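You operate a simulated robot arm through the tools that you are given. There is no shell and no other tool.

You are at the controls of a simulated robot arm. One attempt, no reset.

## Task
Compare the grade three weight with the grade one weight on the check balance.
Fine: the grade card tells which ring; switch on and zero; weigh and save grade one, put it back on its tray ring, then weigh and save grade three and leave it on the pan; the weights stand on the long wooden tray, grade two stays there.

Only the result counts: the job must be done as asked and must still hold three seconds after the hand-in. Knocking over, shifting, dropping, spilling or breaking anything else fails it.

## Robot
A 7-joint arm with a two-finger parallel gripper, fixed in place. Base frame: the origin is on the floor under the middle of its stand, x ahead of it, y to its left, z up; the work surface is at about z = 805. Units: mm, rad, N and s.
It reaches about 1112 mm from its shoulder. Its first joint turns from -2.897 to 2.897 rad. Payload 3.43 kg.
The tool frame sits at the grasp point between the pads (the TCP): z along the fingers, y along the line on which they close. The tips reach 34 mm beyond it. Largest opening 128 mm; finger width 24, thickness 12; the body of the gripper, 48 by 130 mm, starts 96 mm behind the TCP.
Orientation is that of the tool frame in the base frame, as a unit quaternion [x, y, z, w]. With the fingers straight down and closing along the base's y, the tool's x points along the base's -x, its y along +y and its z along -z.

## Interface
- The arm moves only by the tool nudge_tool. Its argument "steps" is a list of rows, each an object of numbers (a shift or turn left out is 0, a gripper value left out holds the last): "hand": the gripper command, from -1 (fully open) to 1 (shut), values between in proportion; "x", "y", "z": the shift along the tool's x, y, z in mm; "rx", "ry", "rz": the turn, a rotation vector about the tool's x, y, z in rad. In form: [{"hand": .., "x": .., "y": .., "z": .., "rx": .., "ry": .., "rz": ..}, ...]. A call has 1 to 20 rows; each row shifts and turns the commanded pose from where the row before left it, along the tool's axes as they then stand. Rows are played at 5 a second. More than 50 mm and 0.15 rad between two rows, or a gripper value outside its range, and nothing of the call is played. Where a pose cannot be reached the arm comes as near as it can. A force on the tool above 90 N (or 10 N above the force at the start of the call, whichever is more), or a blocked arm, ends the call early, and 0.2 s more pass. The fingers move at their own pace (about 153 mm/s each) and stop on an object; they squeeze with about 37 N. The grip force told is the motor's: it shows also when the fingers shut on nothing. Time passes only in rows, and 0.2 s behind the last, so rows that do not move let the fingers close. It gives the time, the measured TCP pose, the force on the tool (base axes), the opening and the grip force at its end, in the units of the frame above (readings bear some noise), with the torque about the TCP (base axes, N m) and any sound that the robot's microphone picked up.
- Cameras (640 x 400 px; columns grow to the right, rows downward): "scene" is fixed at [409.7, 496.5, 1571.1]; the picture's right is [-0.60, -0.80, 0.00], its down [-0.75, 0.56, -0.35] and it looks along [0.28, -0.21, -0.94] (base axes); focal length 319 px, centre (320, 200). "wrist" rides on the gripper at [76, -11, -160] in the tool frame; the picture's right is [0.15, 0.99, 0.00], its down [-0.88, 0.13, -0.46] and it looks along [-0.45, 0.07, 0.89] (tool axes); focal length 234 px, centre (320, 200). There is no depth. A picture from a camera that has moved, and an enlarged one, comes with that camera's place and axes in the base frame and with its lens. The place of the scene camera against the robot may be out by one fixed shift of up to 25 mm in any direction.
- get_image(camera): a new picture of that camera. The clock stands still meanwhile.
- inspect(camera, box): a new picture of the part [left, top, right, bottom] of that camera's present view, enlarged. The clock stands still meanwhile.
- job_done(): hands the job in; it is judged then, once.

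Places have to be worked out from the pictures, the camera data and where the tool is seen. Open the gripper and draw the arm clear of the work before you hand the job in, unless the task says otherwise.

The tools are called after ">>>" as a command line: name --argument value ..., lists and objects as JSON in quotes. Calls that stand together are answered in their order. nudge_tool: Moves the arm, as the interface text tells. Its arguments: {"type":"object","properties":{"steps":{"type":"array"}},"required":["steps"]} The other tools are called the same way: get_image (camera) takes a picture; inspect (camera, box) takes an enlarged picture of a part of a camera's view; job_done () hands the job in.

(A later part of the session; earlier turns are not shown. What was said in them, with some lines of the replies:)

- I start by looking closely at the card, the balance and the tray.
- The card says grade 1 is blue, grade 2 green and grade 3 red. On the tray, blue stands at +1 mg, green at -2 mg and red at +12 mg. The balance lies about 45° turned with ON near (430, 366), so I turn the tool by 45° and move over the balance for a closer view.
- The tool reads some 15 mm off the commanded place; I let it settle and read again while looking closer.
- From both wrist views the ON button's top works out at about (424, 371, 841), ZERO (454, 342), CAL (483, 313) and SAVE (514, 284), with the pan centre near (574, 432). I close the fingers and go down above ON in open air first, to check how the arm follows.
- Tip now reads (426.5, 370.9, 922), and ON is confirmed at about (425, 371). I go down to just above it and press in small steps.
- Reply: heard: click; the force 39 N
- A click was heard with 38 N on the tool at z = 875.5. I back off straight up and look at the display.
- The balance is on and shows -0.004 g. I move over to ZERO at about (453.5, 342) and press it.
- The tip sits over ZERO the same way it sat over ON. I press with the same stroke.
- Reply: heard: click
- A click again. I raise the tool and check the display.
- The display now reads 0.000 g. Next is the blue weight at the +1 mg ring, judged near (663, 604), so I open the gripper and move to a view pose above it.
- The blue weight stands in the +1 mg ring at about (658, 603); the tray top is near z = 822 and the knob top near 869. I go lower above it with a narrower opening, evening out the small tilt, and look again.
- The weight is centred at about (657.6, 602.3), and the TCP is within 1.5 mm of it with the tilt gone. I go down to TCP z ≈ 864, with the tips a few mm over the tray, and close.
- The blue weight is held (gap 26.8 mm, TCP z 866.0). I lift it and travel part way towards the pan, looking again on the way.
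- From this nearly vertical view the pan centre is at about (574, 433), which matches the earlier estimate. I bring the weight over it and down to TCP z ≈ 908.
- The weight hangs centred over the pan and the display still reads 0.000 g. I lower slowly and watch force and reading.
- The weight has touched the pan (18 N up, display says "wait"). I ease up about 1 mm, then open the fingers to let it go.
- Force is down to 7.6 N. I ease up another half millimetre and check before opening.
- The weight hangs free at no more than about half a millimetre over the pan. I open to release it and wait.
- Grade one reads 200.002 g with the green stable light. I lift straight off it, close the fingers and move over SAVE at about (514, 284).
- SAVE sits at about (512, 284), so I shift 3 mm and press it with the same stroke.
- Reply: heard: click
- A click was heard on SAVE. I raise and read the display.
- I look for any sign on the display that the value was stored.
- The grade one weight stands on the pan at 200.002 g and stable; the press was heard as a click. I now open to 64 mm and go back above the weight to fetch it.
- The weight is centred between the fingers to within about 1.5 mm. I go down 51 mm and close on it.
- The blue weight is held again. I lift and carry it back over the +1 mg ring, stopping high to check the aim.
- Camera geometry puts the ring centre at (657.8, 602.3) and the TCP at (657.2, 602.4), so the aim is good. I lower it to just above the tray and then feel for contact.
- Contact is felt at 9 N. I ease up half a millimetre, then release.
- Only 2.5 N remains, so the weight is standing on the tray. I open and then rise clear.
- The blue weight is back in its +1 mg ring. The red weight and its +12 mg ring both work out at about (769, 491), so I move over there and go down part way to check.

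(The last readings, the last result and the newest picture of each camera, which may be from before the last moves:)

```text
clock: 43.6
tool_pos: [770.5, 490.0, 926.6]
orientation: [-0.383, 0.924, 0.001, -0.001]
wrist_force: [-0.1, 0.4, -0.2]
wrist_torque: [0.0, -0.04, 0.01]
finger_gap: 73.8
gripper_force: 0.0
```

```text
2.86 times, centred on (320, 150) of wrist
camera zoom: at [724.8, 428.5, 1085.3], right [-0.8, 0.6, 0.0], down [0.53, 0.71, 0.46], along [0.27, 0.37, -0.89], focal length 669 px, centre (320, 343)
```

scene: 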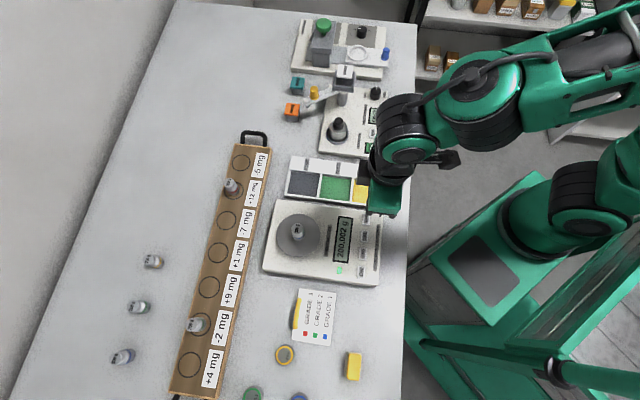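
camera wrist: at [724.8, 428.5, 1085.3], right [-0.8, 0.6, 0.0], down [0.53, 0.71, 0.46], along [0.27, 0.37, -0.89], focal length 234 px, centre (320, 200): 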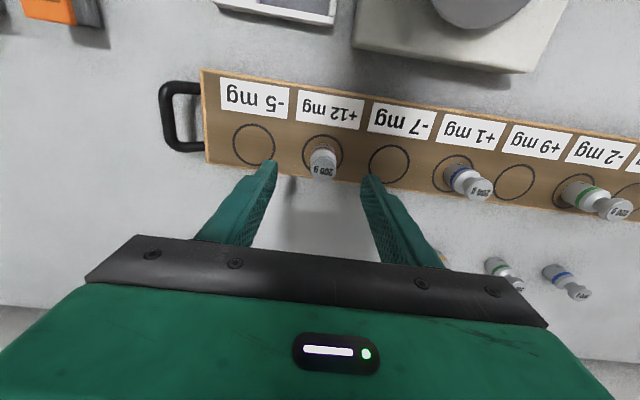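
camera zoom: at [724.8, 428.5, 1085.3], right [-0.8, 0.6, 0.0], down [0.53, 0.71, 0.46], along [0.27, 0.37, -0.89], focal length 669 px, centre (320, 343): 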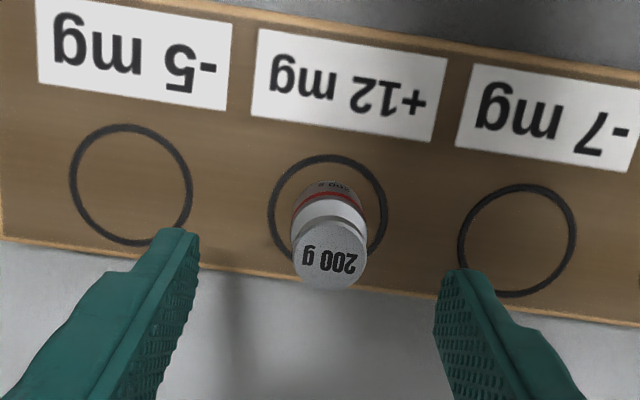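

The red weight is at about (767.8, 491.3), so I shift 3 mm along the closing line, go down to the same height as before and close.

>>> nudge_tool --steps '[{"hand": -0.15, "x": 1.2, "y": 3.2, "z": 20}, {"z": 20}, {"z": 12}, {"z": 8}, {}, {"hand": 1}, {"hand": 1}, {"hand": 1}, {"hand": 1}]'

>>> get_image --camera "wrist"

```text
clock: 45.6
tool_pos: [766.4, 489.9, 867.6]
orientation: [-0.383, 0.924, 0.001, 0.0]
wrist_force: [0.8, 0.2, -0.6]
wrist_torque: [0.03, 0.02, 0.02]
finger_gap: 27.0
gripper_force: 37.4
```

```text
taken
camera wrist: at [720.7, 430.9, 1026.2], right [-0.8, 0.6, 0.0], down [0.53, 0.71, 0.46], along [0.27, 0.37, -0.89], focal length 234 px, centre (320, 200)
```

wrist: 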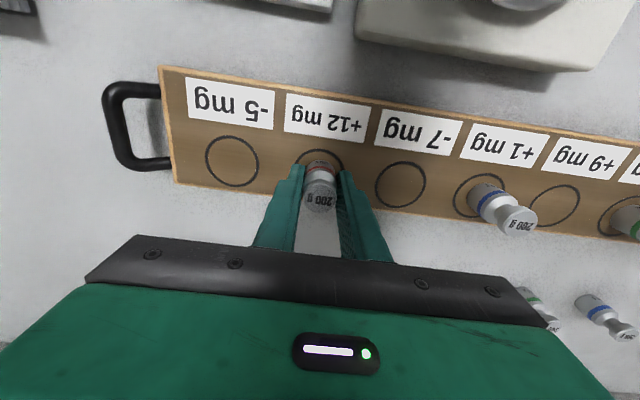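

The red weight is held. I lift it well clear and look at the balance, which should read zero with its pan empty.

>>> nudge_tool --steps '[{"hand": 1, "z": -5}, {"z": -15}, {"z": -30}, {"z": -35}, {"y": 20}, {"y": 37}, {"y": 37.4}, {"x": 30}, {"x": 38}, {"x": 30}, {}, {}]'

>>> get_image --camera "wrist"

>>> get_image --camera "scene"

```text
clock: 48.2
tool_pos: [628.1, 486.0, 955.7]
orientation: [-0.383, 0.924, 0.0, 0.0]
wrist_force: [0.2, 0.7, -1.8]
wrist_torque: [-0.04, 0.0, 0.0]
finger_gap: 26.8
gripper_force: 37.0
```

```text
taken
camera wrist: at [582.9, 427.0, 1114.5], right [-0.8, 0.6, 0.0], down [0.53, 0.71, 0.46], along [0.27, 0.37, -0.89], focal length 234 px, centre (320, 200)
```

wrist: 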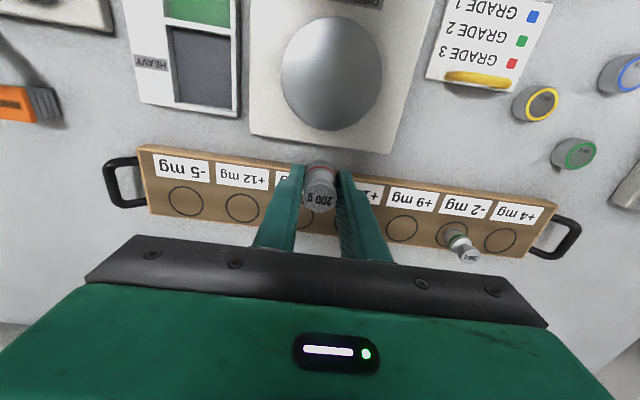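

```text
taken
```

scene: 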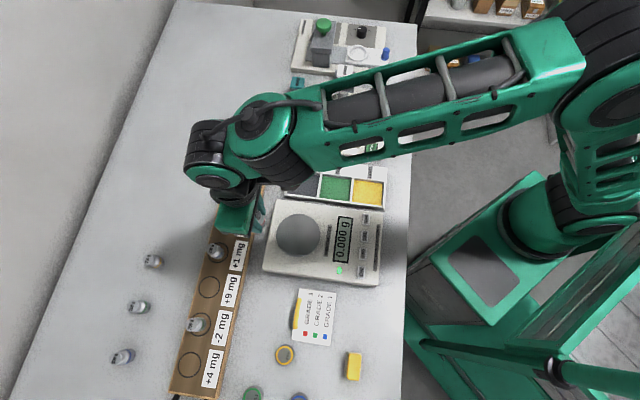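

With the pan empty the balance reads 0.000 g. I carry the red weight the remaining 78 mm to the pan centre and lower it to just above.

>>> nudge_tool --steps '[{"hand": 1, "x": 30}, {"x": 30}, {"x": 18.4}, {}, {"z": 20}, {"z": 15}, {"z": 10}, {"z": 4}, {}, {}]'

>>> get_image --camera "wrist"

```text
clock: 50.4
tool_pos: [574.7, 431.6, 902.1]
orientation: [-0.382, 0.924, 0.0, 0.0]
wrist_force: [0.8, 0.1, -1.7]
wrist_torque: [0.02, 0.01, -0.02]
finger_gap: 27.2
gripper_force: 37.4
```

```text
taken
camera wrist: at [529.4, 371.8, 1061.5], right [-0.8, 0.6, 0.0], down [0.53, 0.71, 0.46], along [0.27, 0.37, -0.89], focal length 234 px, centre (320, 200)
```

wrist: 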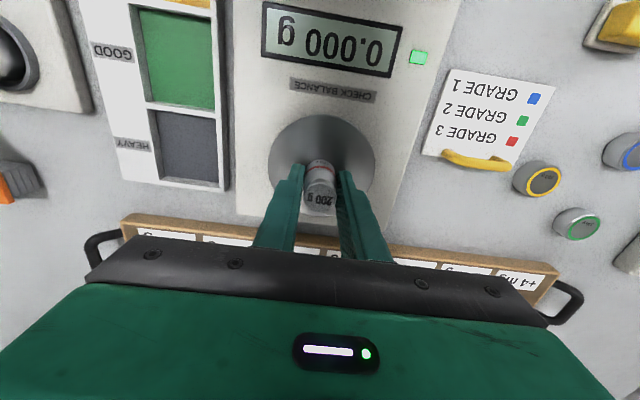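

The weight is about 2 mm above the pan and centred. I feel for contact in half-millimetre steps.

>>> nudge_tool --steps '[{"hand": 1, "z": 0.8}, {"z": 0.5}, {"z": 0.4}, {}]'

```text
clock: 51.4
tool_pos: [574.8, 431.4, 900.2]
orientation: [-0.383, 0.924, 0.0, 0.0]
wrist_force: [0.6, -0.2, -1.9]
wrist_torque: [-0.01, -0.01, -0.03]
finger_gap: 27.1
gripper_force: 36.9
```

No contact yet (-1.9 N is just the hanging weight). I go on in half-millimetre steps.

>>> nudge_tool --steps '[{"hand": 1, "z": 0.5}, {"z": 0.4}, {}]'

>>> inspect --camera "wrist" --box '[230, 0, 430, 230]'

```text
clock: 52.2
tool_pos: [574.5, 430.1, 900.1]
orientation: [-0.383, 0.924, 0.001, 0.001]
wrist_force: [-2.1, -1.6, 4.7]
wrist_torque: [-0.12, 0.05, -0.05]
finger_gap: 26.8
gripper_force: 37.4
```

```text
1.74 times, centred on (330, 115) of wrist
camera zoom: at [528.9, 371.9, 1060.0], right [-0.8, 0.6, 0.0], down [0.53, 0.71, 0.46], along [0.27, 0.37, -0.89], focal length 407 px, centre (303, 348)
```

zoom: 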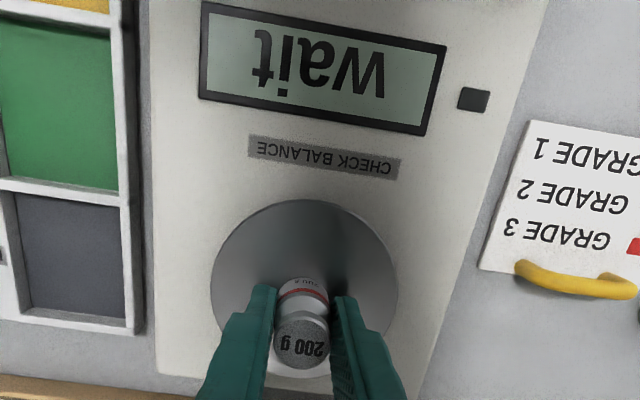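

The weight is lightly on the pan (about 5 N, display "wait"). I open to release it and let the reading settle.

>>> nudge_tool --steps '[{"hand": 0.2}, {"hand": 0.0}, {}, {}, {"z": -10}, {"z": -25}, {"z": -30}, {}, {}]'

>>> inspect --camera "wrist" --box '[230, 0, 430, 230]'

```text
clock: 54.2
tool_pos: [576.7, 429.5, 964.9]
orientation: [-0.383, 0.924, 0.001, 0.0]
wrist_force: [-0.9, -0.6, 1.4]
wrist_torque: [-0.01, 0.02, 0.02]
finger_gap: 64.1
gripper_force: 0.1
```

```text
1.74 times, centred on (330, 115) of wrist
camera zoom: at [530.0, 370.5, 1124.4], right [-0.8, 0.6, 0.0], down [0.53, 0.71, 0.46], along [0.27, 0.37, -0.89], focal length 407 px, centre (303, 348)
```

zoom: 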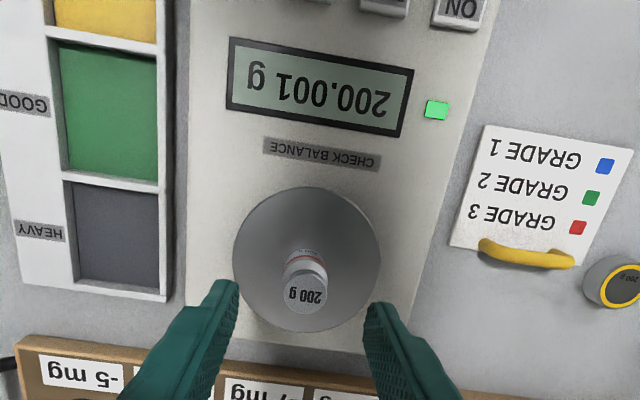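

Grade three reads 200.001 g and is stable. I close the fingers and move over SAVE again.

>>> nudge_tool --steps '[{"hand": 1, "x": 37, "y": -14.7}, {"x": 37, "y": -14.7}, {"x": 37, "y": -14.7}, {"x": 37.4, "y": -14.8}, {"z": 20}, {"z": 22}, {}, {}]'

>>> inspect --camera "wrist" --box '[220, 80, 480, 250]'

>>> inspect --camera "scene" --box '[255, 190, 395, 290]'

```text
clock: 56.0
tool_pos: [511.2, 285.0, 920.0]
orientation: [-0.383, 0.924, 0.001, 0.001]
wrist_force: [-0.3, 0.7, -0.4]
wrist_torque: [0.02, -0.01, 0.03]
finger_gap: 0.1
gripper_force: 32.3
```

```text
2.35 times, centred on (350, 165) of wrist
camera zoom: at [465.6, 225.4, 1080.4], right [-0.8, 0.6, 0.0], down [0.53, 0.71, 0.46], along [0.27, 0.37, -0.89], focal length 551 px, centre (249, 282)
```

zoom: 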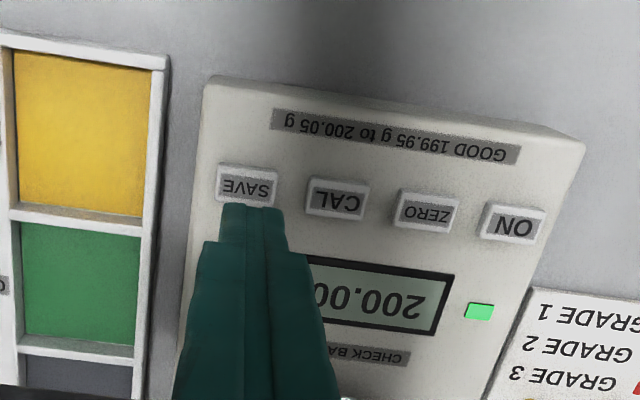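

```text
4.00 times, centred on (325, 240) of scene
camera zoom: at [409.7, 496.5, 1571.1], right [-0.6, -0.8, 0.0], down [-0.75, 0.56, -0.35], along [0.28, -0.21, -0.94], focal length 1275 px, centre (300, 40)
```

zoom: 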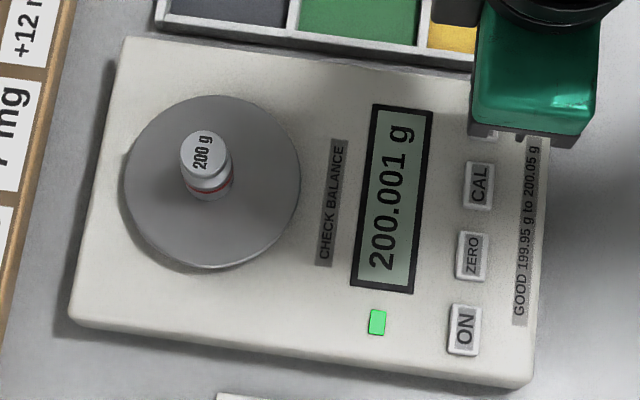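

The tip is over SAVE, and the display holds 200.001 g, stable. I press with the same stroke and look at the display at once.

>>> nudge_tool --steps '[{"hand": 1, "z": 18}, {"z": 18}, {"z": 2}, {"z": 2}, {"z": 2}, {"z": 2}, {"z": 1}, {"z": 1}]'

>>> inspect --camera "scene" --box '[255, 190, 395, 290]'

```text
clock: 57.8
tool_pos: [511.7, 285.6, 878.3]
orientation: [-0.383, 0.924, 0.001, 0.0]
wrist_force: [0.6, 0.9, 3.1]
wrist_torque: [0.03, -0.04, -0.02]
finger_gap: 0.3
gripper_force: 33.0
heard: click
```

```text
4.00 times, centred on (325, 240) of scene
camera zoom: at [409.7, 496.5, 1571.1], right [-0.6, -0.8, 0.0], down [-0.75, 0.56, -0.35], along [0.28, -0.21, -0.94], focal length 1275 px, centre (300, 40)
```

zoom: 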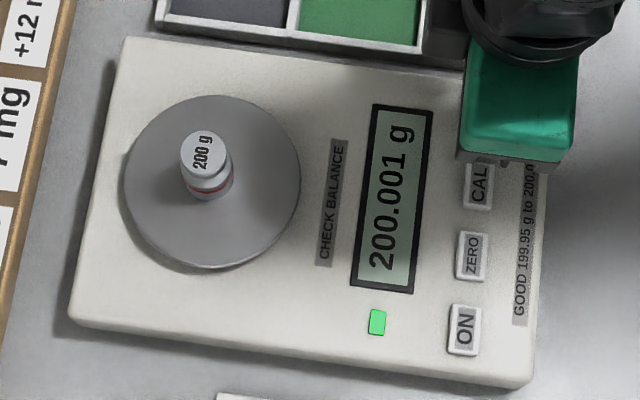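

The SAVE click was heard with the reading at 200.001 g and stable. I raise the arm, open the gripper and draw clear.

>>> nudge_tool --steps '[{"z": -5}, {"z": -20}, {"z": -30}, {"z": -40}, {"z": -40}, {}]'

>>> inspect --camera "wrist" --box '[200, 60, 520, 250]'

>>> inspect --camera "scene" --box '[325, 205, 385, 285]'

```text
clock: 59.2
tool_pos: [512.0, 285.1, 1012.9]
orientation: [-0.383, 0.924, -0.001, -0.001]
wrist_force: [-0.5, 0.1, -0.6]
wrist_torque: [0.01, 0.01, -0.02]
finger_gap: 0.1
gripper_force: 32.9
```

```text
2.00 times, centred on (360, 155) of wrist
camera zoom: at [466.9, 225.2, 1172.8], right [-0.8, 0.6, 0.0], down [0.53, 0.71, 0.46], along [0.27, 0.37, -0.89], focal length 468 px, centre (240, 290)
```

zoom: 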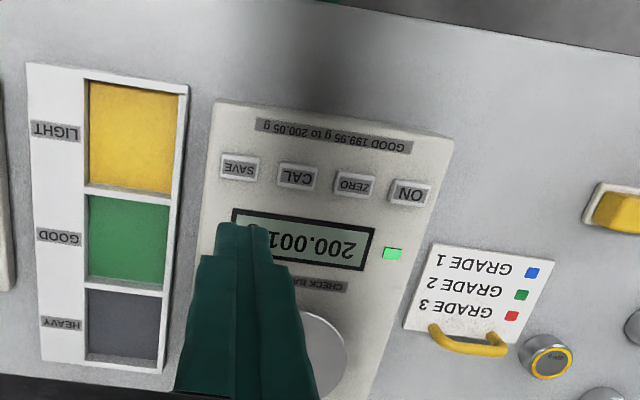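

```text
5.00 times, centred on (355, 245) of scene
camera zoom: at [409.7, 496.5, 1571.1], right [-0.6, -0.8, 0.0], down [-0.75, 0.56, -0.35], along [0.28, -0.21, -0.94], focal length 1594 px, centre (145, -25)
```

zoom: 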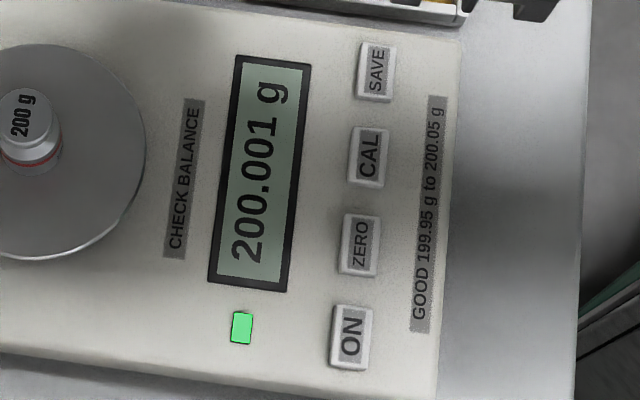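

The display stays at 200.001 g with the red weight on the pan. I open the gripper, raise and move away towards the start pose, then check everything.

>>> nudge_tool --steps '[{"hand": -1, "z": -40}, {"z": -40}, {"z": -20}, {"y": -35}, {"y": -35}, {"y": -35}, {}, {}]'

>>> get_image --camera "scene"

>>> inspect --camera "scene" --box '[160, 130, 280, 260]'

>>> inspect --camera "scene" --box '[100, 250, 260, 400]'

>>> inspect --camera "scene" --box '[255, 190, 395, 290]'

```text
clock: 61.0
tool_pos: [585.2, 209.1, 1116.1]
orientation: [-0.382, 0.924, 0.001, -0.001]
wrist_force: [-0.2, -0.8, 0.1]
wrist_torque: [-0.01, 0.03, 0.02]
finger_gap: 128.0
gripper_force: 0.0
```

```text
taken
```

scene: 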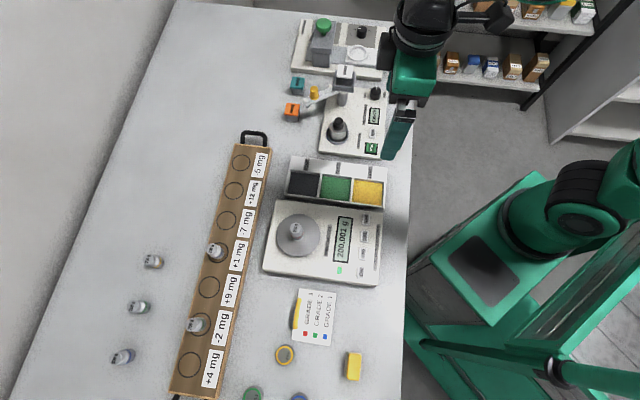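

```text
3.08 times, centred on (220, 195) of scene
camera zoom: at [409.7, 496.5, 1571.1], right [-0.6, -0.8, 0.0], down [-0.75, 0.56, -0.35], along [0.28, -0.21, -0.94], focal length 981 px, centre (628, 215)
```

zoom: 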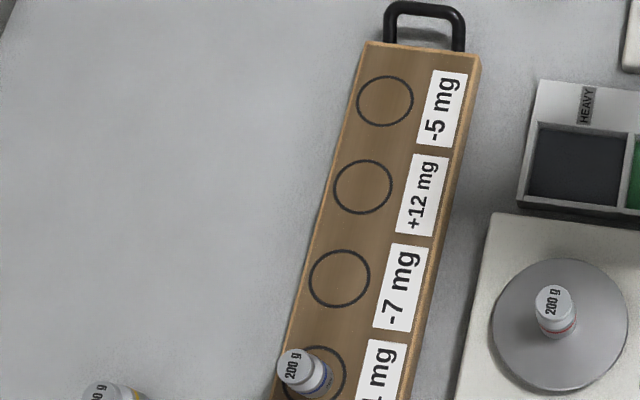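

```text
2.67 times, centred on (180, 325) of scene
camera zoom: at [409.7, 496.5, 1571.1], right [-0.6, -0.8, 0.0], down [-0.75, 0.56, -0.35], along [0.28, -0.21, -0.94], focal length 850 px, centre (693, -133)
```

zoom: 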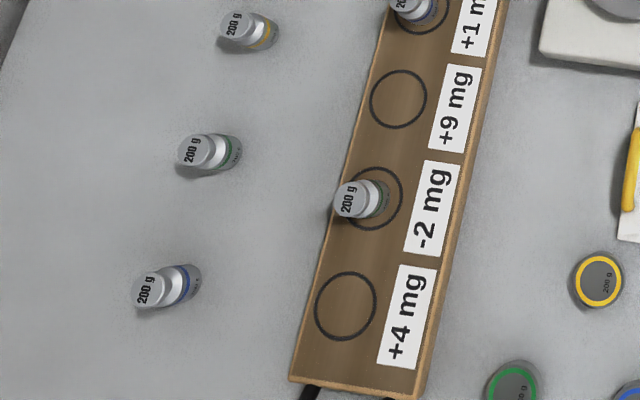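

```text
4.00 times, centred on (325, 240) of scene
camera zoom: at [409.7, 496.5, 1571.1], right [-0.6, -0.8, 0.0], down [-0.75, 0.56, -0.35], along [0.28, -0.21, -0.94], focal length 1275 px, centre (300, 40)
```

zoom: 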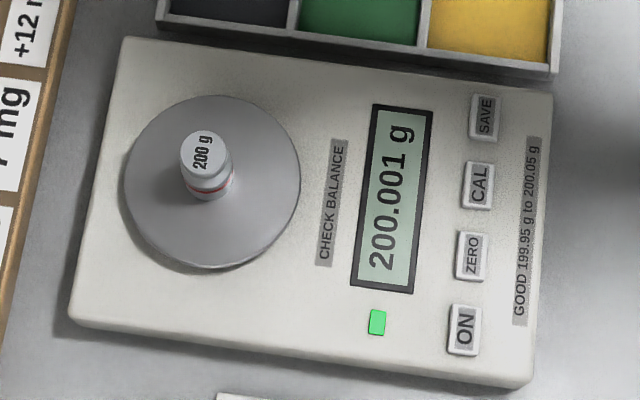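

The blue weight is back in its +1 mg ring and green is untouched at -2 mg. The red weight stands on the pan at 200.001 g, both saves clicked, and the arm is clear with the gripper open, so I hand the job in.

>>> job_done

```text
The job is handed in.
```

The comparison is done and handed in. The grade three weight is 0.001 g lighter than grade one, and both readings are inside the balance's printed "good" range of 199.95 to 200.05 g.

| Grade | Ring colour on card | Stood at | Reading | Now |
|---|---|---|---|---|
| One | Blue | +1 mg | 200.002 g | Back in its +1 mg ring |
| Three | Red | +12 mg | 200.001 g | On the pan |
| Two | Green | -2 mg | Not weighed | Untouched on the tray |

- **Zeroing:** The balance was switched on and zeroed before grade one. It still read 0.000 g with the pan empty before grade three.
- **Saving:** I pressed SAVE once for each weight while the stable light was on, and heard a click each time. The display shows no save confirmation, so the clicks are the only sign that both values were stored.
- **Arm:** The arm is clear of the work with the gripper open, and the last pictures show nothing else moved.
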